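You operate a simulated robot arm through the tools that you are given. There is no shell and no other tool.

You run a simulated two-armed robot. Do the job below in one go: nothing can be reset, and whatever is moved stays where it is left.

JOB
Heat line A to 40 and line B to 50 degrees.
Fine: set dials A and B, switch heats A and B on and watch displays A and B get there; leave the other controls.
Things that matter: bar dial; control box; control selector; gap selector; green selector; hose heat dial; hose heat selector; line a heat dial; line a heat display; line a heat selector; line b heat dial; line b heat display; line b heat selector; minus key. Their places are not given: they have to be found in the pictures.

Only the result counts: the job must be done as asked and must still hold three seconds after the hand-in. Knocking over, shifting, dropping, spilling or breaking anything else fails it.

ROBOT AND FRAMES
Two 7-joint arms with fingered hands on one trunk that stands fixed in place. Base frame: the origin is at the foot of the trunk, x ahead of it, y to its left, z up. Lengths are in mm, angles in degrees, forces in N, time in s.
The left shoulder is at [70, 142, 1314], the right one opposite. With the tool pointing down near the work surface each hand reaches from about 420 to 800 mm from the base axis, measured 20 degrees to its own side. Payload 3.6 kg a hand.
Tool frame (each hand has its own): the origin (TCP) lies between the finger pads and is the grasp point; the fingertips stand 25 mm ahead of it; z points along the fingers, y is the line along which they close. Largest opening 88 mm; the body of the gripper starts 29 mm behind the TCP. The gripper is a hand of 5 fingers: y runs from the thumb to the fingers, the wrist lies at [-13, -97, -162] in the tool frame, and closing takes about 1.5 s.
Orientation is told as [roll, pitch, yaw] about the base's x, y, z axes, in that order, counted from this pose: with the fingers straight down and the wrist toward the robot, the tool's x, y and z point along [0, 1, 0], [1, 0, 0] and [0, 0, -1] of the base frame.

CONTROLS
- The arms move only by the tool nudge_tool. It takes "left_steps", "right_steps" or both (then of equal length, played together; a hand with none holds still); each is a list of rows, each a list of 6 numbers: the shift along the tool's x, y, z in mm, then the turn, a rotation vector about the tool's x, y, z in rad. In form: [[x, y, z, wx, wy, wz], ...]. A call has 1 to 20 rows; each row is the pose to reach, as a shift and turn from the pose commanded when the call began, along the tool's axes at that moment. "left_claw" and "right_claw" are, for a hand that has rows, the opening, from 0 (shut) to 1 (fully open), set as the call begins (left out, the last holds). Each row takes 0.2 s and may step no farther than 50 mm and 8.6 degrees from the row before; otherwise, or with a gripper value out of range, the whole call is refused. A pose out of reach is approached as far as the arm can. The call stops where the force on the tool passes 40 N (or 10 N more than at its start, if that is more) or the arm is blocked; 0.2 s more then pass. The fingers move at their own pace (about 72 mm/s each) and stop on an object; they squeeze with about 29 N. The grip force told is the motor's: it shows also when the fingers shut on nothing. Time passes only in rows, and 0.2 s behind the last, so rows that repeat a pose let the fingers close. The reply holds the time, the measured pose of the TCP, the force on the tool along the base axes, the opening and the grip force, in the units named above and with some noise, with the torque about the TCP (base axes, N m) and any sound that the robot's microphone picked up.
- Cameras (640 x 400 px; columns grow to the right, rows downward): "scene" is now at [134.1, -31.9, 1545.3]; the picture's right is [-0.34, -0.94, 0.00], its down [-0.50, 0.18, -0.85] and it looks along [0.80, -0.29, -0.53] (base axes); focal length 224 px, centre (320, 200). "left" rides on the left gripper at [-59, -79, -105] in its tool frame; the picture's right is [-0.73, -0.32, 0.61], its down [0.62, -0.68, 0.38] and it looks along [0.29, 0.66, 0.70] (tool axes); focal length 234 px, centre (320, 200). "right" rides on the right gripper at [59, -79, -105] in its tool frame; the picture's right is [-0.73, 0.32, -0.61], its down [-0.62, -0.68, 0.38] and it looks along [-0.29, 0.66, 0.70] (tool axes); focal length 234 px, centre (320, 200).
- capture(camera): a new picture of that camera. The clock stands still meanwhile.
- slide_trunk(by): slides the trunk up (or, below 0, down) by that many mm; the arms and the scene camera ride with it, the base frame stays. It gives what a move gives, with no picture.
- finger_targets(index, middle, ring, little, thumb_bend, thumb_turn, hand): sets how far each is bent, from 0 (flat) to 1 (curled in); at 0.3 the hand is open as for a grip, at 0.7 the pads meet at the TCP. One left out holds its place. A second passes; each finger stops where it meets its share of the squeeze, and holds until it gets a number again. A gripper value or a shape takes the hand back. It gives what a move gives, with no picture; readings hold the bend of each and the force on index, middle, ring, little, thumb and palm. thumb_turn goes from beside the hand (0) to across from the fingers (1), as for a grip.
- grasp_type(shape, hand): the hand has 5 fingers and takes this shape, open, in about a second: jaw (thumb against the fingers, like two jaws); tri (thumb and two fingers); tip (a fingertip pinch); poke (one finger out to press); point (the index stretched); flat (the hand flat); cup (the hand cupped); fist (a fist). The gripper value then closes the fingers along that shape, each until it touches; the sizes above hold for jaw. It gives what a move gives, with no picture.
- aim_head(pan, tilt): turns the head with the scene camera to pan (to the left, within 86 degrees either way) and tilt (down, from -29 to 69), counted from straight ahead of the robot. It gives what a move gives.
- pixel_to_xyz(camera, pixels): for up to 12 pixels [column, row] of the newest picture of that camera ("zoom" is the newest enlarged one), the place [x, y, z] in the base frame of the surface seen there, good to about 2 mm. The clock stands still meanwhile.
- close_up(camera, box): a new picture of the part [left, top, right, bottom] of that camera's present view, enlarged. The clock stands still meanwhile.
- close_job(): hands the job in; it is judged then, once.

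Leave the grippers open and the arms clear of the work at the hand-in unless told otherwise.

The tools are called as name(argument=value, ...) on one line, values as JSON. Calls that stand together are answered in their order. nudge_tool: Moves the arms, as the interface text tells. Its arguments: {"type":"object","properties":{"left_steps":{"type":"array","items":{"type":"array","items":{"type":"number"}}},"left_claw":{"type":"number"},"right_steps":{"type":"array","items":{"type":"array","items":{"type":"number"}}},"right_claw":{"type":"number"}},"required":[]} The other tools are called the same way: slide_trunk (by) slides the trunk up or down; grasp_type (shape, hand) gives the hand a shape; finger_targets (index, middle, ring, little, thumb_bend, thumb_turn, hand) moves the fingers one by one; aim_head (pan, tilt) turns the head that bears the scene camera; capture (camera) takes a picture; pixel_to_xyz (camera, pixels) gives the place of the surface under pixels of a picture; close_up (camera, box) takes an enlarged picture of a part of a camera's view; close_job () hands the job in.

At the start:

```text
t: 0.0
left_tool_pos: [561.3, 125.3, 1387.2]
left_tcp_rot: [-0.1, -0.1, 0.2]
left_ft_force: [-0.3, -0.5, 0.5]
left_torque: [0.01, 0.01, 0.0]
left_width: 87.7
left_gripper_force: 0.1
left_shape: jaw
left_bend: [0.3, 0.3, 0.3, 0.3, 0.3, 0.98]
left_finger forces: [0.1, 0.0, 0.0, 0.0, 0.0, 0.0]
right_tool_pos: [423.8, -210.7, 1331.2]
right_tcp_rot: [0.0, -0.1, -0.2]
right_ft_force: [0.1, 0.0, 0.3]
right_torque: [-0.04, -0.01, -0.01]
right_width: 87.8
right_gripper_force: 0.0
right_shape: jaw
right_bend: [0.3, 0.3, 0.3, 0.3, 0.3, 0.98]
right_finger forces: [0.1, 0.1, 0.0, 0.1, 0.0, 0.0]
trunk travel left (down, up): [-850.0, 90.0]
head pan, tilt: [-19.9, 32.1]
```

scene: 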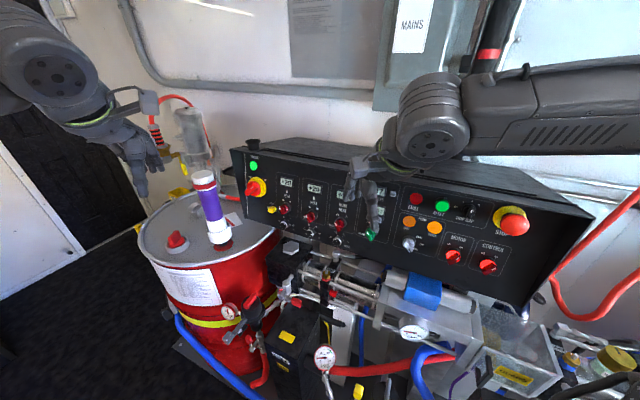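
right: 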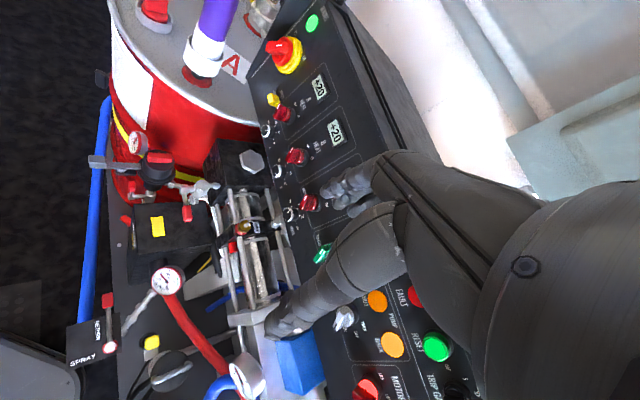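
left: 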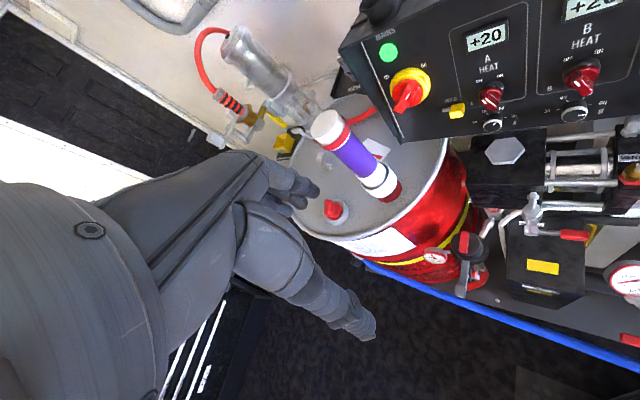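

I see a black control box with two or three heat zones: displays "+20", red selectors and small dials beneath them. I'll start with enlarged views of the panel from the left camera and the scene camera.

close_up(camera="left", box=[420, 0, 640, 140])

close_up(camera="scene", box=[230, 140, 390, 250])

close_up(camera="right", box=[250, 60, 410, 240])

```text
2.86 times, centred on (530, 70) of left
```

zoom: 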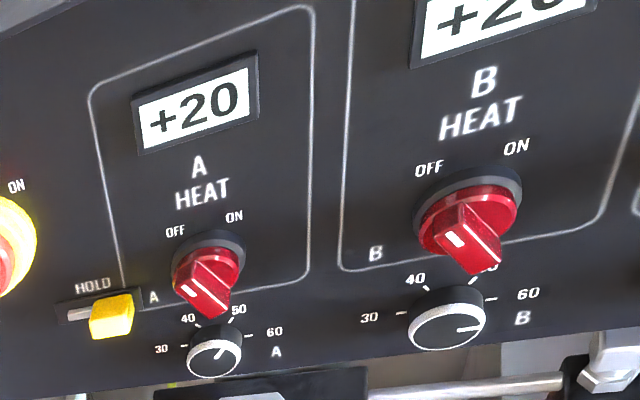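

```text
3.64 times, centred on (310, 195) of scene
```

zoom: 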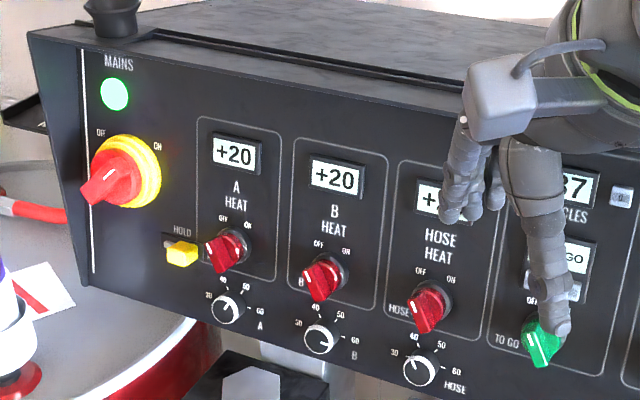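

```text
2.22 times, centred on (330, 150) of right
```

zoom: 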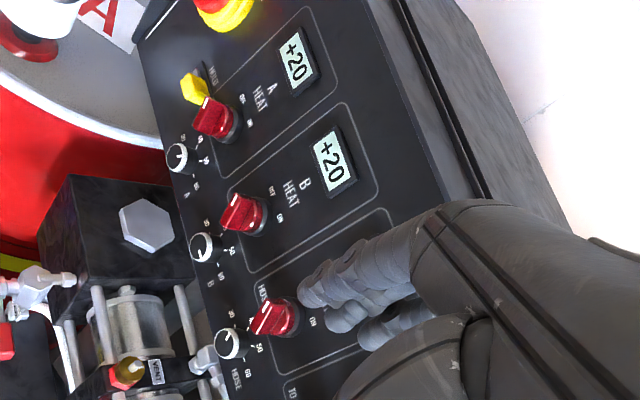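

The panel is readable now. Both displays read +20, the red selectors point to OFF, dial A points near 50–60 and dial B near 60 or above. Next I'll move the right arm away, since it blocks the panel and hangs in front of it. First I need a measure of the panel points from the scene camera.

close_up(camera="scene", box=[262, 165, 342, 245])

pixel_to_xyz(camera="scene", pixels=[[289, 183], [314, 190], [285, 208], [310, 216], [286, 222], [311, 231], [300, 200], [325, 210], [255, 210], [420, 260], [275, 209], [230, 150]])

```text
5.00 times, centred on (302, 205) of scene
```

zoom: 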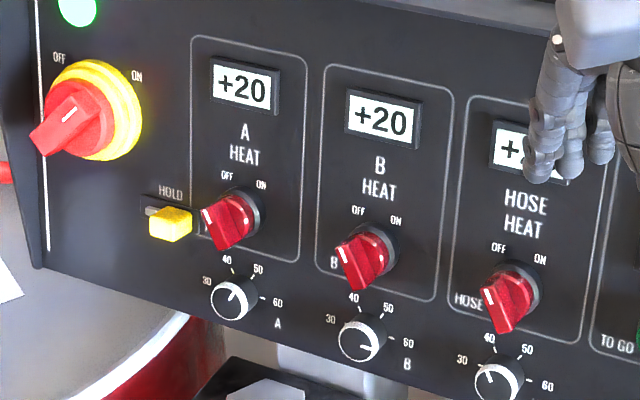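

```text
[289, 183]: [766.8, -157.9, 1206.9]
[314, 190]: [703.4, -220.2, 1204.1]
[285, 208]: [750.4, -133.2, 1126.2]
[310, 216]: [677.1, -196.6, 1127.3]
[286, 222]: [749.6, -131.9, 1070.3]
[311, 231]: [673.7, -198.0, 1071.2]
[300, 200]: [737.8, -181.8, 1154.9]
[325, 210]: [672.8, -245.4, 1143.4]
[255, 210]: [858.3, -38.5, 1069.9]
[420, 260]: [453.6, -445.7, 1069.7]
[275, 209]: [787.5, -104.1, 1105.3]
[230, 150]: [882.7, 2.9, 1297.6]
```

The zoom gives a 5x view. I'll measure panel face points, the knobs and the dial fronts in that zoom.

pixel_to_xyz(camera="zoom", pixels=[[170, 80], [150, 280], [313, 150], [455, 190], [300, 300], [445, 340], [110, 260], [313, 60], [320, 250], [230, 190], [420, 330], [180, 150]])

pixel_to_xyz(camera="zoom", pixels=[[230, 302], [214, 292], [246, 294], [228, 318], [233, 282], [358, 344], [342, 334], [375, 336], [355, 360], [361, 322], [240, 310], [368, 352]])

pixel_to_xyz(camera="zoom", pixels=[[207, 213], [222, 225], [237, 212], [222, 245], [254, 213], [240, 200], [342, 253], [357, 262], [373, 250], [360, 285], [392, 254], [375, 238]])

```text
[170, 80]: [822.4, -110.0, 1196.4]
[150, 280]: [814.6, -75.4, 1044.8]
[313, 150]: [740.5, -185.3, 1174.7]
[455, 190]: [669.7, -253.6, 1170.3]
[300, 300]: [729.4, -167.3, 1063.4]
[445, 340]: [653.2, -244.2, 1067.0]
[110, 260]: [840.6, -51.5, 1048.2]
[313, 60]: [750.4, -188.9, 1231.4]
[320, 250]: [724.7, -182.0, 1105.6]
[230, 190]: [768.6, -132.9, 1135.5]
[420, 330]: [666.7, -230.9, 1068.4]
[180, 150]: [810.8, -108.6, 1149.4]
```

```text
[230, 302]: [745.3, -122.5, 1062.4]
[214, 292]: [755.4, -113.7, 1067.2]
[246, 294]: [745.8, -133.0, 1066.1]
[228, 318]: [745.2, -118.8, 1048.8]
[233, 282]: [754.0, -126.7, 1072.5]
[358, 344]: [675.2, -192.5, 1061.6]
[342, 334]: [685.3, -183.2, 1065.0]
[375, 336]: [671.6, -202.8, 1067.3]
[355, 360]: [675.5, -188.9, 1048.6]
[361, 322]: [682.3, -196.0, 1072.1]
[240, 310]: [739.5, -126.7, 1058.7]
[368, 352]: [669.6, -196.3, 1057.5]
```

```text
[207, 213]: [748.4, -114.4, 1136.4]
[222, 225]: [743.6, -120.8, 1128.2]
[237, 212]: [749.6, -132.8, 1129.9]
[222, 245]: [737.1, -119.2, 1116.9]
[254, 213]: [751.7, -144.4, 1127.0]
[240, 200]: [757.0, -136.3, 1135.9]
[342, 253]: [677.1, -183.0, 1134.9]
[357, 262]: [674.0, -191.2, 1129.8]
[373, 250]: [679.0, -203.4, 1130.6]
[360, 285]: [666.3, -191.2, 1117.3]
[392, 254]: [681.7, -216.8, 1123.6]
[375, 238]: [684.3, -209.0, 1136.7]
```

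The face of the panel comes out as a plane turned 45° to the left and tilted back about 10°. The dials sit about 20 mm proud of it and the selector handles about 37 mm. Before moving, I'll measure the obstacles around it: the bottle near (204,178), the drum at (175,240), the pump parts at (290,245), (320,270) and (375,290), and the right hand.

pixel_to_xyz(camera="scene", pixels=[[204, 178], [218, 238], [176, 240], [290, 246], [300, 262], [322, 272], [335, 260], [345, 285], [410, 330], [325, 355], [240, 330], [355, 225]])

close_up(camera="scene", box=[250, 200, 410, 300])

```text
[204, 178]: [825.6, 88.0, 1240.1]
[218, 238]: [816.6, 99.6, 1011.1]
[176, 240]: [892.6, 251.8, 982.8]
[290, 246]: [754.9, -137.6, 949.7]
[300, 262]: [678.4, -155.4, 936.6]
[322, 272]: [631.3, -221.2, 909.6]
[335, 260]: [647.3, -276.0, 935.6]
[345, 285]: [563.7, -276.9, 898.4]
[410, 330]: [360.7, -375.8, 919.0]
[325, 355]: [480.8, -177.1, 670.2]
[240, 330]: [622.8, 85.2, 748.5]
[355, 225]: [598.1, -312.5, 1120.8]
```

```text
4.00 times, centred on (330, 250) of scene
```

zoom: 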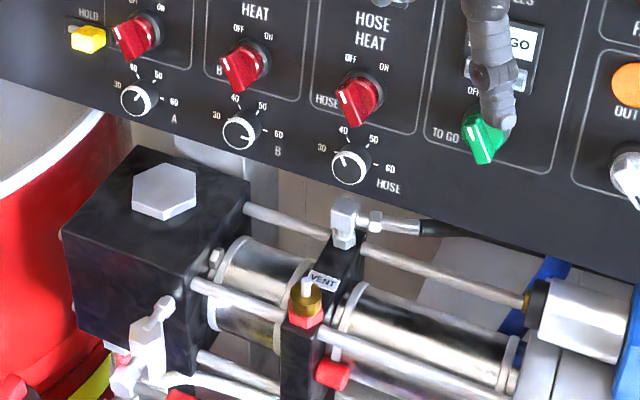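

The bottle stands about 200 mm left of dial A and the pump parts lie below z≈965, so the approach to the panel is free. I'll first take the right hand a bit up, back and to the right, out of the way, and at the same time turn the left hand so its fingers point square at the panel (index side up, thumb to the right).

nudge_tool(right_steps=[[-20, -20, -20, 0, 0, 0], [-45, -40, -40, 0, 0, 0], [-70, -60, -60, 0, 0, 0], [-90, -80, -60, 0, 0, 0]])

nudge_tool(left_steps=[[0, 0, 0, -0.0497, -0.1199, -0.0592], [0, 0, 0, -0.0993, -0.2398, -0.1184], [0, 0, 0, -0.149, -0.3597, -0.1776], [0, 0, 0, -0.1987, -0.4796, -0.2368], [0, 0, 0, -0.2484, -0.5995, -0.296], [0, 0, 0, -0.298, -0.7195, -0.3551], [0, 0, 0, -0.3477, -0.8394, -0.4143], [0, 0, 0, -0.3974, -0.9593, -0.4735], [0, 0, 0, -0.447, -1.0792, -0.5327], [0, 0, 0, -0.4967, -1.1991, -0.5919], [0, 0, 0, -0.5464, -1.319, -0.6511]])

```text
t: 1.0
left_tool_pos: [559.9, 125.1, 1388.3]
left_tcp_rot: [-0.1, 0.0, 0.1]
left_ft_force: [0.3, -0.2, 0.2]
left_torque: [0.01, 0.01, 0.0]
left_width: 87.7
left_gripper_force: 0.1
left_shape: jaw
left_bend: [0.3, 0.3, 0.3, 0.3, 0.3, 0.98]
left_finger forces: [0.1, 0.1, 0.1, 0.1, 0.0, 0.1]
right_tool_pos: [340.0, -303.3, 1391.1]
right_tcp_rot: [0.1, -0.1, 0.0]
right_ft_force: [-0.1, -0.4, -0.5]
right_torque: [0.03, 0.01, -0.02]
right_width: 87.8
right_gripper_force: 0.0
right_shape: jaw
right_bend: [0.3, 0.3, 0.3, 0.3, 0.3, 0.98]
right_finger forces: [0.0, 0.1, 0.0, 0.0, 0.0, 0.1]
trunk travel left (down, up): [-850.0, 90.0]
head pan, tilt: [-19.9, 32.1]
```

```text
t: 3.4
left_tool_pos: [560.5, 126.4, 1387.4]
left_tcp_rot: [-80.2, 0.1, 45.3]
left_ft_force: [0.5, -0.7, -0.3]
left_torque: [-0.01, 0.0, -0.03]
left_width: 87.7
left_gripper_force: 0.1
left_shape: jaw
left_bend: [0.3, 0.3, 0.3, 0.3, 0.3, 0.98]
left_finger forces: [0.0, 0.1, 0.1, 0.0, 0.1, 0.0]
right_tool_pos: [342.2, -301.0, 1390.8]
right_tcp_rot: [0.1, 0.0, 0.0]
right_ft_force: [0.2, 0.7, 0.3]
right_torque: [0.01, 0.0, -0.01]
right_width: 88.0
right_gripper_force: 0.1
right_shape: jaw
right_bend: [0.3, 0.3, 0.3, 0.3, 0.3, 0.98]
right_finger forces: [0.0, 0.1, 0.0, 0.1, 0.0, 0.0]
trunk travel left (down, up): [-850.0, 90.0]
head pan, tilt: [-19.9, 32.1]
```

The left hand now points square at the panel. Next I'll set the left hand to the fingertip-pinch shape and look at how the fingers stand.

grasp_type(shape="tip", hand="left")

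capture(camera="left")

capture(camera="scene")

```text
t: 4.3
left_tool_pos: [560.8, 126.8, 1386.6]
left_tcp_rot: [-80.0, 0.1, 45.2]
left_ft_force: [-0.4, 0.1, 0.1]
left_torque: [0.0, -0.02, 0.03]
left_width: 87.8
left_gripper_force: 0.0
left_shape: tip
left_bend: [0.3, 0.98, 0.99, 0.99, 0.3, 0.98]
left_finger forces: [0.0, 0.1, 0.0, 0.0, 0.0, 0.0]
right_tool_pos: [342.1, -300.1, 1390.6]
right_tcp_rot: [0.0, -0.2, -0.1]
right_ft_force: [0.0, -0.3, 0.3]
right_torque: [-0.01, 0.01, -0.02]
right_width: 87.9
right_gripper_force: 0.0
right_shape: jaw
right_bend: [0.3, 0.3, 0.3, 0.3, 0.3, 0.98]
right_finger forces: [0.1, 0.1, 0.0, 0.0, 0.0, 0.1]
trunk travel left (down, up): [-850.0, 90.0]
head pan, tilt: [-19.9, 32.1]
```

```text
taken
```

left: 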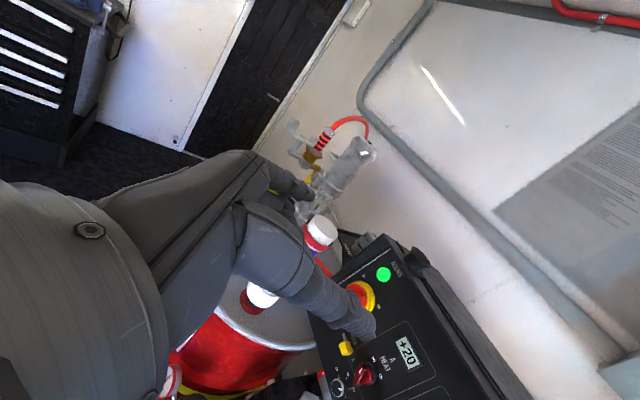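

```text
taken
```

scene: 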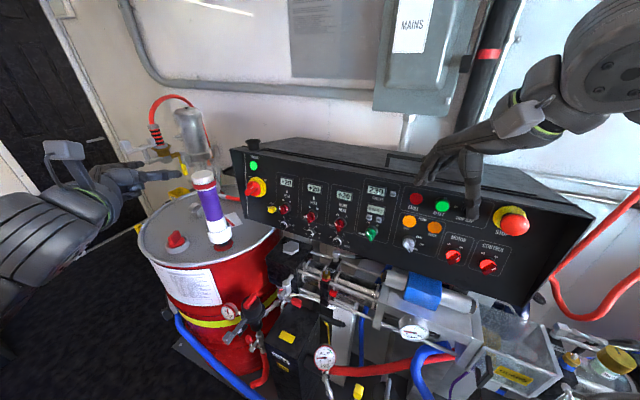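

In the tip shape the middle, ring and little fingers are curled in, while the index and thumb stand open. That suits the small dials. Now I'll move to about 150 mm in front of dial A, keeping the hand square to the panel.

nudge_tool(left_steps=[[33, -6, 26, 0, 0, 0], [67, -11, 52, 0, 0, 0], [100, -17, 78, 0, 0, 0], [133, -23, 104, 0, 0, 0], [167, -28, 130, 0, 0, 0], [200, -34, 156, 0, 0, 0], [233, -40, 182, 0, 0, 0], [267, -45, 208, 0, 0, 0]])

capture(camera="left")

capture(camera="scene")

```text
t: 6.0
left_tool_pos: [646.8, 72.4, 1080.0]
left_tcp_rot: [-72.5, -8.4, 48.2]
left_ft_force: [-0.2, 0.5, 1.2]
left_torque: [0.0, 0.01, 0.04]
left_width: 88.1
left_gripper_force: 0.0
left_shape: tip
left_bend: [0.3, 0.98, 0.99, 0.99, 0.3, 0.98]
left_finger forces: [0.0, 0.1, 0.0, 0.1, 0.1, 0.0]
right_tool_pos: [343.1, -298.8, 1392.2]
right_tcp_rot: [0.0, -0.1, 0.0]
right_ft_force: [0.1, -0.1, 0.0]
right_torque: [-0.01, 0.01, -0.01]
right_width: 87.9
right_gripper_force: 0.1
right_shape: jaw
right_bend: [0.3, 0.3, 0.3, 0.3, 0.3, 0.98]
right_finger forces: [0.0, 0.0, 0.1, 0.0, 0.0, 0.1]
trunk travel left (down, up): [-850.0, 90.0]
head pan, tilt: [-19.9, 32.1]
stopped in row 8 (left hand): the arm was blocked; the commanded pose is now the measured one
```

```text
taken
```

left: 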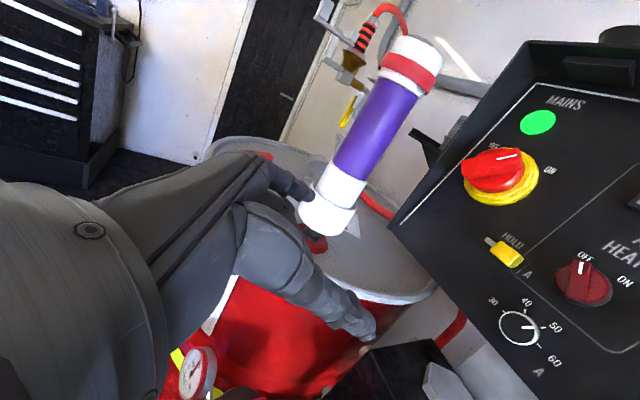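

```text
taken
```

scene: 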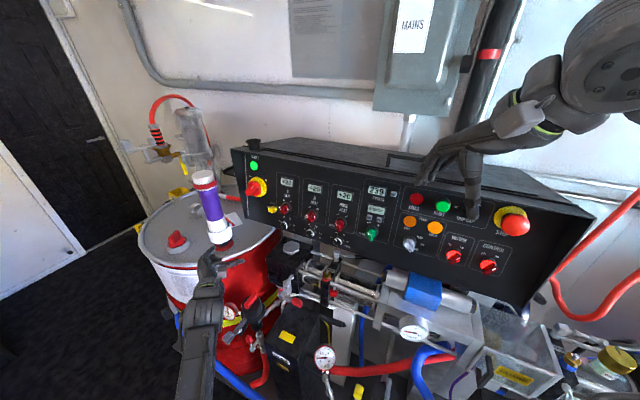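

The arm was blocked about 90 mm short of the goal with only small forces, so it hit its own joint limits; nothing was touched. At this height the left arm seems cramped. I'll go back up to the earlier pose, then lower the trunk so the shoulder is closer to panel height.

nudge_tool(left_steps=[[-33, 3, -23, 0.011, -0.017, -0.016], [-65, 7, -47, 0.022, -0.034, -0.032], [-98, 10, -70, 0.033, -0.05, -0.048], [-131, 14, -94, 0.045, -0.068, -0.065], [-163, 17, -117, 0.056, -0.085, -0.081], [-196, 20, -141, 0.067, -0.1, -0.097], [-229, 24, -165, 0.078, -0.118, -0.113], [-262, 27, -188, 0.089, -0.135, -0.129]])

nudge_tool(right_steps=[[0, 0, -35, 0, 0, 0], [0, 0, -70, 0, 0, 0], [0, 0, -100, 0, 0, 0]])

```text
t: 6.9
left_tool_pos: [613.4, 141.6, 1195.0]
left_tcp_rot: [-69.7, -11.1, 49.1]
left_ft_force: [1.2, -0.3, 0.3]
left_torque: [-0.03, -0.01, 0.02]
left_width: 87.9
left_gripper_force: 0.1
left_shape: tip
left_bend: [0.3, 0.98, 0.99, 0.99, 0.3, 0.98]
left_finger forces: [0.0, 0.0, 0.1, 0.0, 0.0, 0.0]
right_tool_pos: [342.8, -301.2, 1390.1]
right_tcp_rot: [0.1, -0.1, 0.1]
right_ft_force: [0.3, 0.7, 1.1]
right_torque: [0.0, 0.0, -0.01]
right_width: 87.8
right_gripper_force: 0.0
right_shape: jaw
right_bend: [0.3, 0.3, 0.3, 0.3, 0.3, 0.98]
right_finger forces: [0.0, 0.0, 0.0, 0.0, 0.0, 0.0]
trunk travel left (down, up): [-850.0, 90.0]
head pan, tilt: [-19.9, 32.1]
stopped in row 4 (left hand): the arm was blocked; the commanded pose is now the measured one
```

```text
t: 7.7
left_tool_pos: [612.1, 142.3, 1194.6]
left_tcp_rot: [-69.7, -11.2, 49.0]
left_ft_force: [0.5, -0.4, -0.1]
left_torque: [0.02, 0.0, 0.0]
left_width: 87.8
left_gripper_force: 0.0
left_shape: tip
left_bend: [0.3, 0.98, 0.99, 0.99, 0.3, 0.98]
left_finger forces: [0.1, 0.0, 0.0, 0.0, 0.0, 0.0]
right_tool_pos: [339.5, -299.1, 1490.8]
right_tcp_rot: [0.0, -0.2, 0.0]
right_ft_force: [-0.5, -0.3, -1.2]
right_torque: [0.03, 0.01, -0.01]
right_width: 87.7
right_gripper_force: 0.1
right_shape: jaw
right_bend: [0.3, 0.3, 0.3, 0.3, 0.3, 0.98]
right_finger forces: [0.0, 0.0, 0.0, 0.1, 0.0, 0.0]
trunk travel left (down, up): [-850.0, 90.0]
head pan, tilt: [-19.9, 32.1]
```

The left arm is still limited on its way back. I'll turn the head left to see how the left arm is folded.

aim_head(pan=25, tilt=35)

capture(camera="scene")

```text
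t: 8.9
left_tool_pos: [614.7, 141.4, 1193.7]
left_tcp_rot: [-69.7, -11.2, 49.0]
left_ft_force: [0.1, -0.2, -0.4]
left_torque: [0.01, 0.02, 0.03]
left_width: 88.1
left_gripper_force: 0.0
left_shape: tip
left_bend: [0.3, 0.98, 0.99, 0.99, 0.3, 0.98]
left_finger forces: [0.1, 0.0, 0.1, 0.0, 0.0, 0.0]
right_tool_pos: [340.6, -299.8, 1492.3]
right_tcp_rot: [0.0, -0.1, 0.0]
right_ft_force: [0.0, 0.3, 0.2]
right_torque: [0.01, -0.02, -0.02]
right_width: 87.7
right_gripper_force: 0.0
right_shape: jaw
right_bend: [0.3, 0.3, 0.3, 0.3, 0.3, 0.98]
right_finger forces: [0.0, 0.1, 0.1, 0.0, 0.1, 0.1]
trunk travel left (down, up): [-850.0, 90.0]
head pan, tilt: [25.0, 35.0]
```

```text
taken
```

scene: 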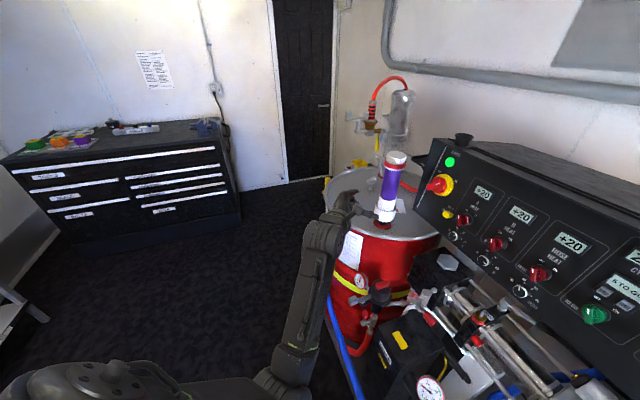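

The left elbow hangs low with the forearm pointing up, which bends the wrist to its limit. Raising the trunk should bring the forearm nearer horizontal, so I'll slide it up 90 mm, since nothing is above.

slide_trunk(by=90)

capture(camera="left")

```text
t: 10.1
left_tool_pos: [614.4, 142.4, 1285.2]
left_tcp_rot: [-69.7, -11.2, 49.0]
left_ft_force: [-0.2, -0.4, 0.3]
left_torque: [0.02, 0.0, -0.03]
left_width: 88.0
left_gripper_force: 0.1
left_shape: tip
left_bend: [0.3, 0.98, 0.99, 0.99, 0.3, 0.98]
left_finger forces: [0.1, 0.0, 0.0, 0.0, 0.0, 0.0]
right_tool_pos: [340.8, -300.1, 1580.8]
right_tcp_rot: [0.0, -0.1, -0.1]
right_ft_force: [0.6, 0.0, -0.5]
right_torque: [-0.03, -0.03, -0.02]
right_width: 87.4
right_gripper_force: 0.0
right_shape: jaw
right_bend: [0.3, 0.3, 0.3, 0.3, 0.3, 0.98]
right_finger forces: [0.0, 0.1, 0.0, 0.0, 0.0, 0.0]
trunk travel left (down, up): [-940.0, 0.0]
head pan, tilt: [25.0, 35.0]
```

```text
taken
```

left: 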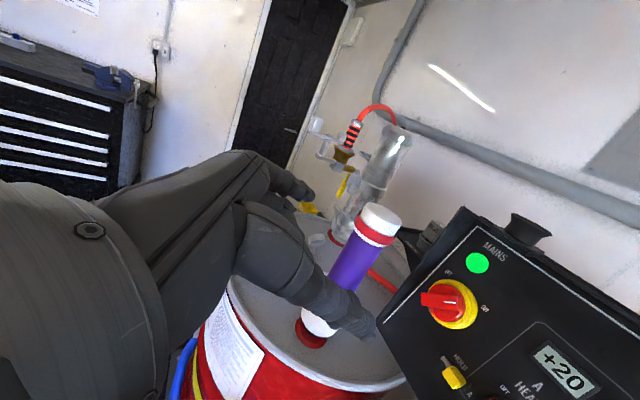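

I'll now move the left hand forward and right to a point about 110 mm out from the panel, above dial A, and then true up the orientation.

nudge_tool(left_steps=[[5, -22, 37, 0, 0, 0], [10, -44, 74, 0, 0, 0], [15, -66, 111, 0, 0, 0], [20, -88, 148, 0, 0, 0], [25, -110, 185, 0, 0, 0], [29, -132, 222, 0, 0, 0], [29, -132, 222, 0.04, -0.062, -0.057], [29, -132, 222, 0.08, -0.124, -0.114], [29, -132, 222, 0.118, -0.186, -0.171]])

capture(camera="left")

capture(camera="scene")

```text
t: 10.7
left_tool_pos: [645.1, 151.7, 1234.7]
left_tcp_rot: [-62.9, -19.7, 51.2]
left_ft_force: [0.2, -0.6, -0.8]
left_torque: [-0.05, -0.01, 0.0]
left_width: 87.8
left_gripper_force: 0.1
left_shape: tip
left_bend: [0.3, 0.98, 0.99, 0.99, 0.3, 0.98]
left_finger forces: [0.0, 0.0, 0.0, 0.0, 0.1, 0.1]
right_tool_pos: [341.8, -299.9, 1581.0]
right_tcp_rot: [0.0, 0.0, 0.1]
right_ft_force: [-0.3, -0.4, -0.1]
right_torque: [0.02, 0.03, 0.01]
right_width: 87.5
right_gripper_force: 0.0
right_shape: jaw
right_bend: [0.3, 0.3, 0.3, 0.3, 0.3, 0.98]
right_finger forces: [0.0, 0.0, 0.0, 0.0, 0.0, 0.0]
trunk travel left (down, up): [-940.0, 0.0]
head pan, tilt: [25.0, 35.0]
stopped in row 2 (left hand): the arm was blocked; the commanded pose is now the measured one
```

```text
taken
```

left: 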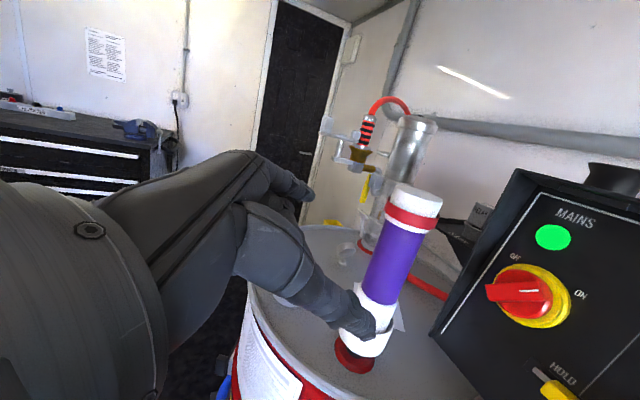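

```text
taken
```

scene: 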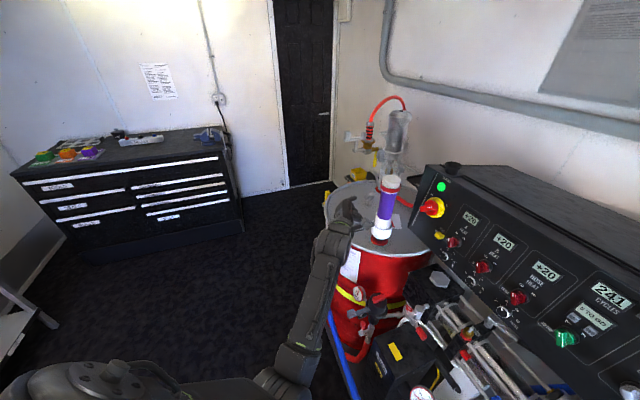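

The arm drifts aside when asked to go right. I'll measure where the left elbow, forearm and shoulder are, to understand which posture it is in.

pixel_to_xyz(camera="scene", pixels=[[295, 365], [275, 385], [325, 280], [335, 235], [348, 212], [100, 380], [200, 388], [300, 335]])

aim_head(pan=35, tilt=65)

capture(camera="scene")

```text
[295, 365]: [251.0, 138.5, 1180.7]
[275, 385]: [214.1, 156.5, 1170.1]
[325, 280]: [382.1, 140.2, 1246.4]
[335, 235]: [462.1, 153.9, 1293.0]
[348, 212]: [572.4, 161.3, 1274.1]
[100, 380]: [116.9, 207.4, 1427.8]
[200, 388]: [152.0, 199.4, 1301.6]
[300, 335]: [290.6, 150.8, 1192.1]
```

```text
t: 11.7
left_tool_pos: [644.1, 150.4, 1236.0]
left_tcp_rot: [-62.9, -19.7, 51.1]
left_ft_force: [-0.2, 0.3, 0.4]
left_torque: [-0.05, 0.01, -0.02]
left_width: 88.1
left_gripper_force: 0.0
left_shape: tip
left_bend: [0.3, 0.98, 0.99, 0.99, 0.3, 0.98]
left_finger forces: [0.0, 0.1, 0.0, 0.0, 0.0, 0.0]
right_tool_pos: [339.8, -300.3, 1580.5]
right_tcp_rot: [0.0, -0.1, -0.1]
right_ft_force: [0.2, -0.9, -0.1]
right_torque: [-0.02, -0.02, 0.0]
right_width: 87.8
right_gripper_force: 0.0
right_shape: jaw
right_bend: [0.3, 0.3, 0.3, 0.3, 0.3, 0.98]
right_finger forces: [0.1, 0.0, 0.0, 0.0, 0.0, 0.1]
trunk travel left (down, up): [-940.0, 0.0]
head pan, tilt: [35.0, 65.0]
```

```text
taken
```

scene: 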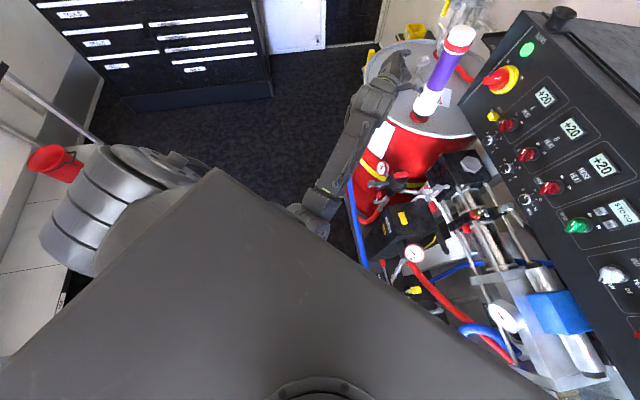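

The left elbow is at about (230,150,1170) and the left arm would have to reach across the body, which its limits don't allow. The right shoulder lies straight behind the target, so the right arm should suit better with the same hand orientation. I'll bring the right hand forward in free space and test the turn there, with the tip shape set.

nudge_tool(right_steps=[[25, 31, 14, 0, 0, 0], [50, 63, 29, 0, 0, 0], [75, 94, 43, 0, 0, 0], [100, 125, 58, 0, 0, 0], [124, 156, 72, 0, 0, 0], [149, 188, 87, 0, 0, 0], [174, 219, 101, 0, 0, 0]])

grasp_type(shape="tip", hand="right")

nudge_tool(right_steps=[[0, 0, 0, -0.0497, -0.1199, -0.0592], [0, 0, 0, -0.0993, -0.2398, -0.1184], [0, 0, 0, -0.149, -0.3597, -0.1776], [0, 0, 0, -0.1987, -0.4796, -0.2368], [0, 0, 0, -0.2484, -0.5995, -0.296], [0, 0, 0, -0.298, -0.7195, -0.3551], [0, 0, 0, -0.3477, -0.8394, -0.4143], [0, 0, 0, -0.3974, -0.9593, -0.4735], [0, 0, 0, -0.447, -1.0792, -0.5327], [0, 0, 0, -0.4967, -1.1991, -0.5919], [0, 0, 0, -0.5464, -1.319, -0.6511]])

capture(camera="scene")

```text
t: 13.3
left_tool_pos: [649.4, 150.1, 1232.5]
left_tcp_rot: [-62.8, -19.6, 51.1]
left_ft_force: [1.3, 0.0, -0.7]
left_torque: [0.01, -0.01, 0.0]
left_width: 87.8
left_gripper_force: 0.0
left_shape: tip
left_bend: [0.3, 0.98, 0.99, 0.99, 0.3, 0.98]
left_finger forces: [0.0, 0.0, 0.0, 0.0, 0.1, 0.0]
right_tool_pos: [566.6, -124.6, 1478.0]
right_tcp_rot: [0.0, 0.1, -0.1]
right_ft_force: [0.0, 1.0, 0.7]
right_torque: [-0.04, 0.02, -0.02]
right_width: 87.7
right_gripper_force: 0.1
right_shape: jaw
right_bend: [0.3, 0.3, 0.3, 0.3, 0.3, 0.98]
right_finger forces: [0.0, 0.1, 0.0, 0.0, 0.0, 0.0]
trunk travel left (down, up): [-940.0, 0.0]
head pan, tilt: [35.0, 65.0]
```

```text
t: 14.2
left_tool_pos: [644.1, 149.9, 1234.6]
left_tcp_rot: [-62.9, -19.6, 51.2]
left_ft_force: [0.2, -0.5, -0.3]
left_torque: [0.01, 0.0, -0.03]
left_width: 88.2
left_gripper_force: 0.1
left_shape: tip
left_bend: [0.3, 0.98, 0.99, 0.99, 0.3, 0.98]
left_finger forces: [0.0, 0.0, 0.0, 0.0, 0.0, 0.0]
right_tool_pos: [559.6, -125.7, 1480.2]
right_tcp_rot: [0.0, -0.1, 0.0]
right_ft_force: [-1.2, 0.4, -0.3]
right_torque: [0.04, 0.02, -0.01]
right_width: 88.0
right_gripper_force: 0.2
right_shape: tip
right_bend: [0.3, 0.98, 0.99, 0.99, 0.3, 0.98]
right_finger forces: [0.1, 0.0, 0.0, 0.0, 0.0, 0.0]
trunk travel left (down, up): [-940.0, 0.0]
head pan, tilt: [35.0, 65.0]
```

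```text
t: 16.6
left_tool_pos: [644.8, 150.1, 1235.1]
left_tcp_rot: [-62.9, -19.7, 51.2]
left_ft_force: [0.1, -0.3, -0.1]
left_torque: [-0.01, -0.01, 0.01]
left_width: 88.2
left_gripper_force: 0.1
left_shape: tip
left_bend: [0.3, 0.98, 0.99, 0.99, 0.3, 0.98]
left_finger forces: [0.0, 0.0, 0.0, 0.0, 0.0, 0.0]
right_tool_pos: [560.5, -128.6, 1480.0]
right_tcp_rot: [-80.0, -0.1, 45.1]
right_ft_force: [-0.1, -0.4, -0.2]
right_torque: [0.01, 0.0, 0.02]
right_width: 87.8
right_gripper_force: 0.0
right_shape: tip
right_bend: [0.3, 0.98, 0.99, 0.99, 0.3, 0.98]
right_finger forces: [0.0, 0.1, 0.1, 0.0, 0.1, 0.1]
right hand out of reach, approached as far as the arm can: row 2, 3, 4, 5, 6, 7, 8, 9, 10
trunk travel left (down, up): [-940.0, 0.0]
head pan, tilt: [35.0, 65.0]
```

```text
taken
```

scene: 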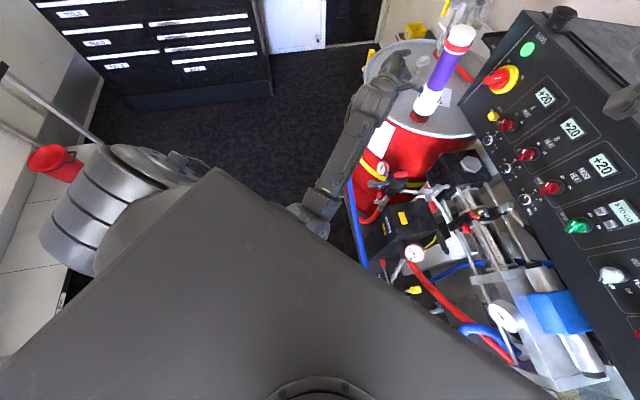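

The right hand reached the same square orientation at (560,-129,1480), so the right arm will do the work. First I'll draw the left arm back up and to the left with its hand pointing down, clear of the drum and bottle.

nudge_tool(left_steps=[[-4, 5, -26, 0.076, 0.086, 0.061], [-9, 11, -52, 0.152, 0.172, 0.121], [-13, 16, -77, 0.228, 0.258, 0.182], [-17, 21, -103, 0.304, 0.344, 0.242], [-22, 27, -129, 0.379, 0.43, 0.303], [-26, 32, -155, 0.455, 0.516, 0.363], [-30, 37, -181, 0.531, 0.603, 0.424], [-35, 43, -206, 0.607, 0.689, 0.484], [-39, 48, -232, 0.683, 0.775, 0.545], [-43, 53, -258, 0.759, 0.861, 0.606]])

```text
t: 18.8
left_tool_pos: [476.5, 278.2, 1400.7]
left_tcp_rot: [-0.3, 0.0, -0.1]
left_ft_force: [-0.7, 0.4, 0.0]
left_torque: [0.01, -0.04, 0.03]
left_width: 87.9
left_gripper_force: 0.0
left_shape: tip
left_bend: [0.3, 0.98, 0.99, 0.99, 0.3, 0.98]
left_finger forces: [0.1, 0.0, 0.0, 0.1, 0.0, 0.1]
right_tool_pos: [559.2, -129.2, 1480.9]
right_tcp_rot: [-79.9, -0.1, 45.2]
right_ft_force: [0.2, 0.1, 0.2]
right_torque: [0.0, -0.01, 0.01]
right_width: 87.9
right_gripper_force: 0.1
right_shape: tip
right_bend: [0.3, 0.98, 0.99, 0.99, 0.3, 0.98]
right_finger forces: [0.1, 0.1, 0.0, 0.1, 0.0, 0.1]
trunk travel left (down, up): [-940.0, 0.0]
head pan, tilt: [35.0, 65.0]
```

The left arm is back and clear. Now I'll lower the trunk 180 mm, which brings the right hand to about z 1300, some 190 mm out from the panel, and turn the head back to the panel.

slide_trunk(by=-180)

aim_head(pan=-12, tilt=28)

capture(camera="scene")

capture(camera="right")

```text
t: 20.8
left_tool_pos: [479.2, 279.1, 1219.6]
left_tcp_rot: [-0.2, -0.1, 0.1]
left_ft_force: [-0.6, 0.1, -0.3]
left_torque: [-0.03, 0.02, 0.01]
left_width: 87.6
left_gripper_force: 0.0
left_shape: tip
left_bend: [0.3, 0.98, 0.99, 0.99, 0.3, 0.98]
left_finger forces: [0.0, 0.1, 0.0, 0.0, 0.0, 0.0]
right_tool_pos: [561.5, -127.7, 1299.7]
right_tcp_rot: [-80.0, -0.2, 45.2]
right_ft_force: [-0.6, 0.3, 0.8]
right_torque: [0.0, -0.04, -0.01]
right_width: 88.0
right_gripper_force: 0.0
right_shape: tip
right_bend: [0.3, 0.98, 0.99, 0.99, 0.3, 0.98]
right_finger forces: [0.1, 0.0, 0.1, 0.0, 0.1, 0.0]
trunk travel left (down, up): [-760.0, 180.0]
head pan, tilt: [35.0, 65.0]
```

```text
t: 21.9
left_tool_pos: [479.8, 279.8, 1220.7]
left_tcp_rot: [-0.1, -0.1, 0.0]
left_ft_force: [0.1, 0.3, 0.1]
left_torque: [-0.02, 0.04, 0.02]
left_width: 88.1
left_gripper_force: 0.2
left_shape: tip
left_bend: [0.3, 0.98, 0.99, 0.99, 0.3, 0.98]
left_finger forces: [0.0, 0.0, 0.0, 0.0, 0.1, 0.0]
right_tool_pos: [560.8, -125.6, 1300.9]
right_tcp_rot: [-80.0, -0.1, 45.1]
right_ft_force: [0.6, 0.2, -0.4]
right_torque: [0.01, 0.01, -0.01]
right_width: 87.9
right_gripper_force: 0.1
right_shape: tip
right_bend: [0.3, 0.98, 0.99, 0.99, 0.3, 0.98]
right_finger forces: [0.0, 0.0, 0.1, 0.1, 0.0, 0.1]
trunk travel left (down, up): [-760.0, 180.0]
head pan, tilt: [-12.0, 28.0]
```

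```text
taken
```

scene: 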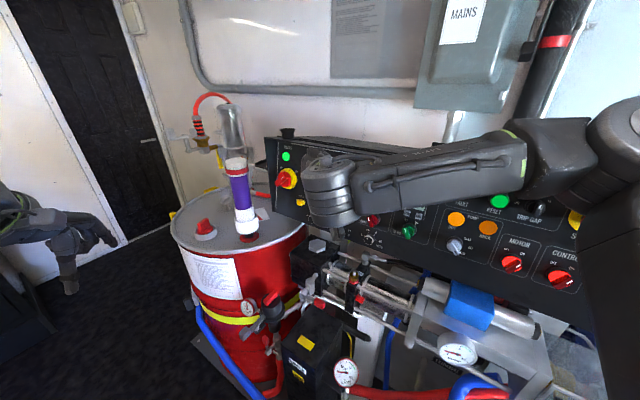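

```text
taken
```

right: 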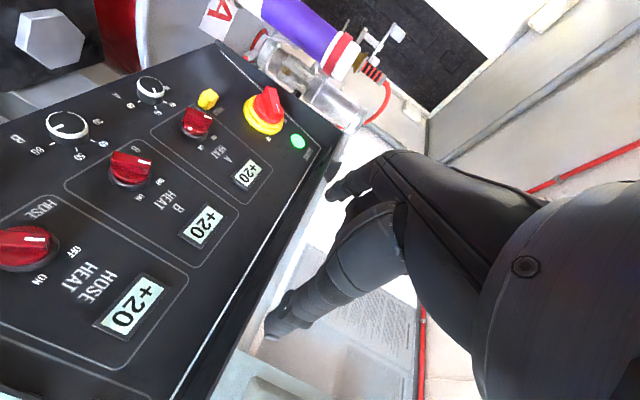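

The right forearm lies in front of the panel with the elbow out to the right. I'll measure forearm and elbow points to check the clearance to the box.

pixel_to_xyz(camera="scene", pixels=[[335, 190], [380, 180], [440, 175], [510, 160], [560, 150], [610, 150], [615, 230], [600, 110], [330, 225], [575, 220]])

```text
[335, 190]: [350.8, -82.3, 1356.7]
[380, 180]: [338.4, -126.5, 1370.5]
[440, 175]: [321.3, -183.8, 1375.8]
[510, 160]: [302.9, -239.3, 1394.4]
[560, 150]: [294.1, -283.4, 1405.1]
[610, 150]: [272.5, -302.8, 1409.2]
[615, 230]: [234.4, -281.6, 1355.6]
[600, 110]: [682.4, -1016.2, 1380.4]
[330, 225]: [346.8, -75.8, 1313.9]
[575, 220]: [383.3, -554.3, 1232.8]
```

The elbow is well clear, about 280 mm out from the panel. I'll move the right hand down and to the left to about 120 mm in front of dial A.

nudge_tool(right_steps=[[35, 22, 11, 0, 0, 0], [70, 44, 22, 0, 0, 0], [106, 66, 34, 0, 0, 0], [141, 88, 45, 0, 0, 0], [176, 111, 56, 0, 0, 0], [212, 133, 67, 0, 0, 0]])

capture(camera="right")

capture(camera="scene")

```text
t: 23.3
left_tool_pos: [479.4, 278.8, 1220.1]
left_tcp_rot: [-0.2, 0.1, -0.1]
left_ft_force: [-0.3, 0.7, -0.9]
left_torque: [0.03, 0.0, 0.01]
left_width: 87.7
left_gripper_force: 0.1
left_shape: tip
left_bend: [0.3, 0.98, 0.99, 0.99, 0.3, 0.98]
left_finger forces: [0.1, 0.0, 0.1, 0.0, 0.0, 0.0]
right_tool_pos: [618.3, -165.3, 1144.4]
right_tcp_rot: [-79.9, -0.2, 45.2]
right_ft_force: [0.1, -0.2, 1.0]
right_torque: [0.0, 0.01, -0.02]
right_width: 87.8
right_gripper_force: 0.0
right_shape: tip
right_bend: [0.3, 0.98, 0.99, 0.99, 0.3, 0.98]
right_finger forces: [0.1, 0.0, 0.0, 0.1, 0.0, 0.0]
right hand out of reach, approached as far as the arm can: row 1, 2, 3, 4, 5, 6
trunk travel left (down, up): [-760.0, 180.0]
head pan, tilt: [-12.0, 28.0]
```

```text
taken
```

right: 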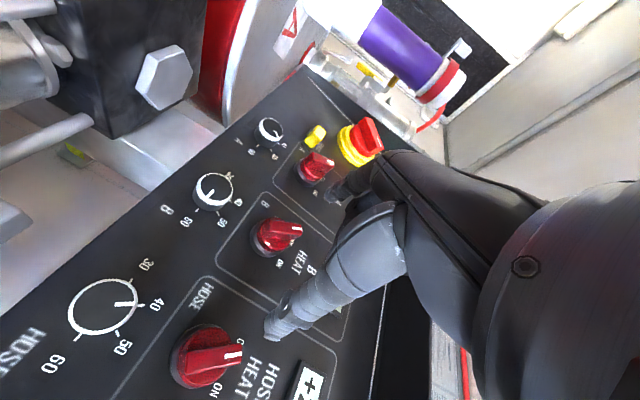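

```text
taken
```

scene: 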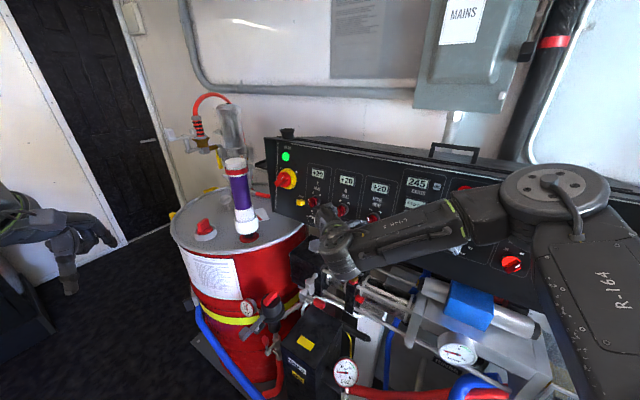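

The right hand ended at (618,-165,1144), which in panel terms is the B column, about 93 mm out: the wrist is bent to its limit there. It should relax as the arm stretches towards the panel, so I'll push the goal 25 mm closer and see whether the hand then follows to the left.

nudge_tool(right_steps=[[0, 0, 8, 0, 0, 0], [0, 0, 16, 0, 0, 0], [0, 0, 25, 0, 0, 0], [0, 0, 25, 0, 0, 0]])

```text
t: 24.3
left_tool_pos: [479.2, 280.3, 1220.3]
left_tcp_rot: [-0.2, 0.1, 0.0]
left_ft_force: [0.3, 0.2, -0.4]
left_torque: [0.0, 0.02, 0.0]
left_width: 87.8
left_gripper_force: 0.1
left_shape: tip
left_bend: [0.3, 0.98, 0.99, 0.99, 0.3, 0.98]
left_finger forces: [0.0, 0.1, 0.1, 0.0, 0.0, 0.1]
right_tool_pos: [633.4, -185.8, 1143.7]
right_tcp_rot: [-79.9, -0.1, 45.2]
right_ft_force: [-0.5, -0.4, -0.1]
right_torque: [-0.01, 0.03, 0.01]
right_width: 87.9
right_gripper_force: 0.1
right_shape: tip
right_bend: [0.3, 0.98, 0.99, 0.99, 0.3, 0.98]
right_finger forces: [0.0, 0.1, 0.0, 0.0, 0.0, 0.0]
trunk travel left (down, up): [-760.0, 180.0]
head pan, tilt: [-12.0, 28.0]
```

The hand followed by 25 mm, now square at the B column about 68 mm out. Dial B is about 74 mm lower and 24 mm to the left of the TCP. I'll move down and left in front of dial B.

nudge_tool(right_steps=[[18, 6, 0, 0, 0, 0], [37, 12, 0, 0, 0, 0], [56, 18, 0, 0, 0, 0], [74, 24, 0, 0, 0, 0], [74, 24, 0, 0, 0, 0]])

capture(camera="right")

capture(camera="scene")

```text
t: 25.5
left_tool_pos: [479.7, 278.4, 1220.3]
left_tcp_rot: [-0.2, 0.0, 0.0]
left_ft_force: [0.0, -0.2, 0.4]
left_torque: [-0.03, -0.02, 0.0]
left_width: 88.1
left_gripper_force: 0.1
left_shape: tip
left_bend: [0.3, 0.98, 0.99, 0.99, 0.3, 0.98]
left_finger forces: [0.1, 0.1, 0.1, 0.0, 0.0, 0.1]
right_tool_pos: [619.0, -193.5, 1101.6]
right_tcp_rot: [-80.0, -0.2, 45.2]
right_ft_force: [-0.3, 0.2, -0.2]
right_torque: [-0.01, 0.01, 0.03]
right_width: 87.9
right_gripper_force: 0.0
right_shape: tip
right_bend: [0.3, 0.98, 0.99, 0.99, 0.3, 0.98]
right_finger forces: [0.0, 0.0, 0.0, 0.1, 0.0, 0.1]
right hand out of reach, approached as far as the arm can: row 1, 2, 3, 4, 5
trunk travel left (down, up): [-760.0, 180.0]
head pan, tilt: [-12.0, 28.0]
```

```text
taken
```

right: 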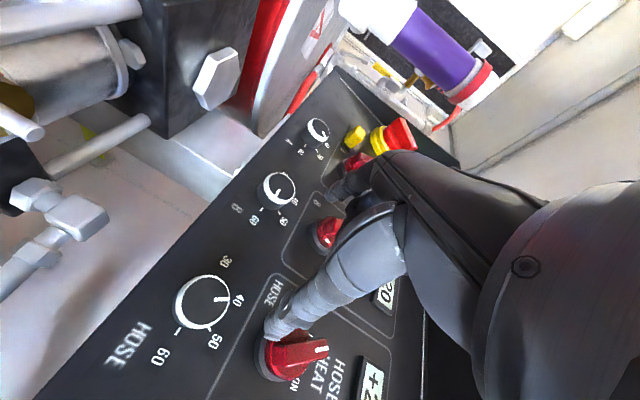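

```text
taken
```

scene: 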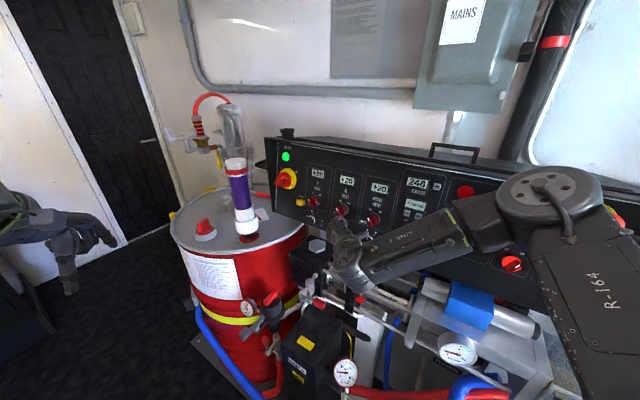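

The right hand drifts to the right and cannot reach the column; its thumb is now near the hose selector, so I'll back straight out first. I'll then turn it fingers-down again and park it back and to the right. After that I'll use the left arm along a better path, entering close to the panel where its wrist would be nearly straight.

nudge_tool(right_steps=[[0, 0, -40, 0, 0, 0], [0, 0, -80, 0, 0, 0], [0, 0, -120, 0, 0, 0], [-16, -25, -123, 0.0497, 0.1199, 0.0592], [-32, -50, -126, 0.0993, 0.2398, 0.1184], [-47, -74, -130, 0.149, 0.3597, 0.1776], [-63, -99, -133, 0.1987, 0.4796, 0.2368], [-79, -124, -136, 0.2484, 0.5995, 0.296], [-95, -149, -139, 0.298, 0.7195, 0.3551], [-111, -174, -142, 0.3477, 0.8394, 0.4143], [-127, -198, -146, 0.3974, 0.9593, 0.4735], [-142, -223, -149, 0.447, 1.0792, 0.5327], [-158, -248, -152, 0.4967, 1.1991, 0.5919], [-174, -273, -155, 0.5464, 1.319, 0.6511]])

capture(camera="scene")

```text
t: 28.5
left_tool_pos: [477.6, 278.9, 1220.1]
left_tcp_rot: [-0.3, -0.1, 0.0]
left_ft_force: [-0.3, -0.4, -0.1]
left_torque: [0.0, -0.01, 0.0]
left_width: 87.6
left_gripper_force: 0.1
left_shape: tip
left_bend: [0.3, 0.98, 0.99, 0.99, 0.3, 0.98]
left_finger forces: [0.0, 0.0, 0.1, 0.0, 0.0, 0.0]
right_tool_pos: [334.1, -299.9, 1300.1]
right_tcp_rot: [0.2, 0.0, 0.2]
right_ft_force: [-0.9, 0.3, -0.1]
right_torque: [0.01, -0.02, -0.01]
right_width: 87.9
right_gripper_force: 0.1
right_shape: tip
right_bend: [0.3, 0.98, 0.99, 0.99, 0.3, 0.98]
right_finger forces: [0.1, 0.0, 0.0, 0.0, 0.0, 0.0]
right hand out of reach, approached as far as the arm can: row 1, 2, 3, 4, 5, 6
trunk travel left (down, up): [-760.0, 180.0]
head pan, tilt: [-12.0, 28.0]
```

```text
taken
```

scene: 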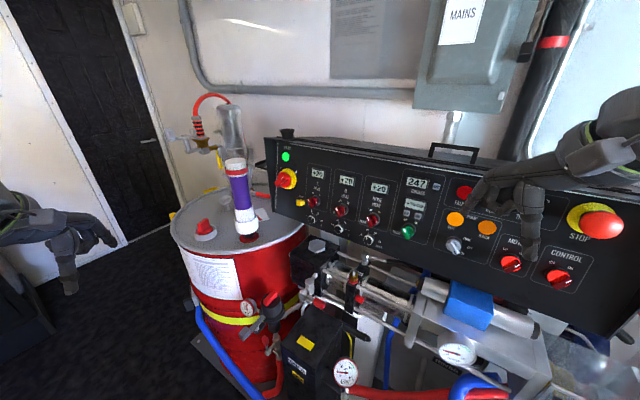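

The right arm is parked clear. Now the left arm: I'll raise the trunk 90 mm. Then, with fingers down, I'll carry the left hand forward to about (690,-67,1100) in front of the panel, and turn it towards the panel there.

slide_trunk(by=90)

nudge_tool(left_steps=[[-36, 24, 12, 0, 0, 0], [-72, 49, 24, 0, 0, 0], [-107, 73, 36, 0, 0, 0], [-143, 98, 48, 0, 0, 0], [-179, 122, 60, 0, 0, 0], [-207, 137, 85, 0, 0, 0], [-235, 152, 110, 0, 0, 0], [-262, 167, 135, 0, 0, 0], [-290, 182, 160, 0, 0, 0], [-318, 197, 185, 0, 0, 0], [-346, 212, 210, 0, 0, 0]])

capture(camera="scene")

capture(camera="left")

```text
t: 29.8
left_tool_pos: [478.0, 279.3, 1310.6]
left_tcp_rot: [-0.2, 0.1, 0.0]
left_ft_force: [-0.1, 0.6, -0.6]
left_torque: [-0.02, -0.03, 0.02]
left_width: 88.0
left_gripper_force: 0.0
left_shape: tip
left_bend: [0.3, 0.98, 0.99, 0.99, 0.3, 0.98]
left_finger forces: [0.0, 0.0, 0.0, 0.0, 0.0, 0.0]
right_tool_pos: [337.6, -300.7, 1390.2]
right_tcp_rot: [0.2, 0.0, 0.2]
right_ft_force: [0.5, -0.3, -0.4]
right_torque: [0.02, -0.03, -0.02]
right_width: 87.8
right_gripper_force: 0.1
right_shape: tip
right_bend: [0.3, 0.98, 0.99, 0.99, 0.3, 0.98]
right_finger forces: [0.1, 0.0, 0.0, 0.0, 0.0, 0.0]
trunk travel left (down, up): [-850.0, 90.0]
head pan, tilt: [-12.0, 28.0]
```

```text
t: 32.2
left_tool_pos: [692.2, -71.1, 1097.7]
left_tcp_rot: [-0.2, 0.0, -0.1]
left_ft_force: [0.8, 0.0, -0.2]
left_torque: [0.01, 0.02, 0.01]
left_width: 87.8
left_gripper_force: 0.1
left_shape: tip
left_bend: [0.3, 0.98, 0.99, 0.99, 0.3, 0.98]
left_finger forces: [0.0, 0.0, 0.0, 0.0, 0.0, 0.0]
right_tool_pos: [338.6, -303.6, 1389.3]
right_tcp_rot: [0.2, 0.0, 0.2]
right_ft_force: [0.7, -0.5, -0.7]
right_torque: [0.0, 0.01, -0.01]
right_width: 88.0
right_gripper_force: 0.1
right_shape: tip
right_bend: [0.3, 0.98, 0.99, 0.99, 0.3, 0.98]
right_finger forces: [0.0, 0.0, 0.0, 0.0, 0.0, 0.0]
trunk travel left (down, up): [-850.0, 90.0]
head pan, tilt: [-12.0, 28.0]
```

```text
taken
```

scene: 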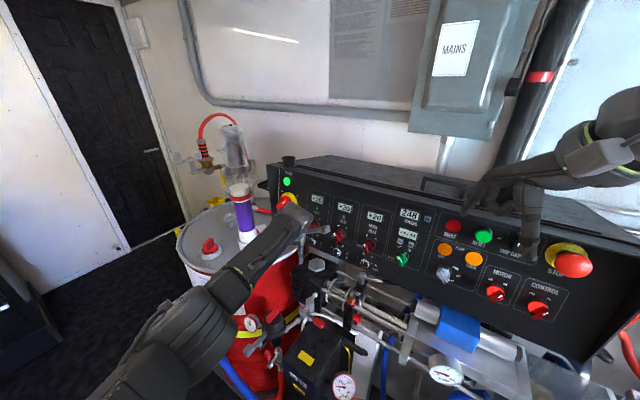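

```text
taken
```

left: 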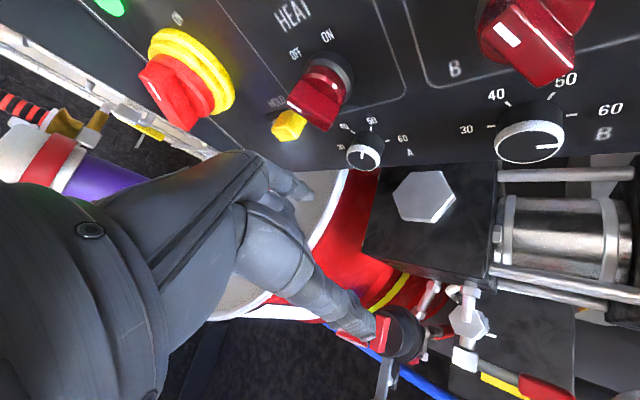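

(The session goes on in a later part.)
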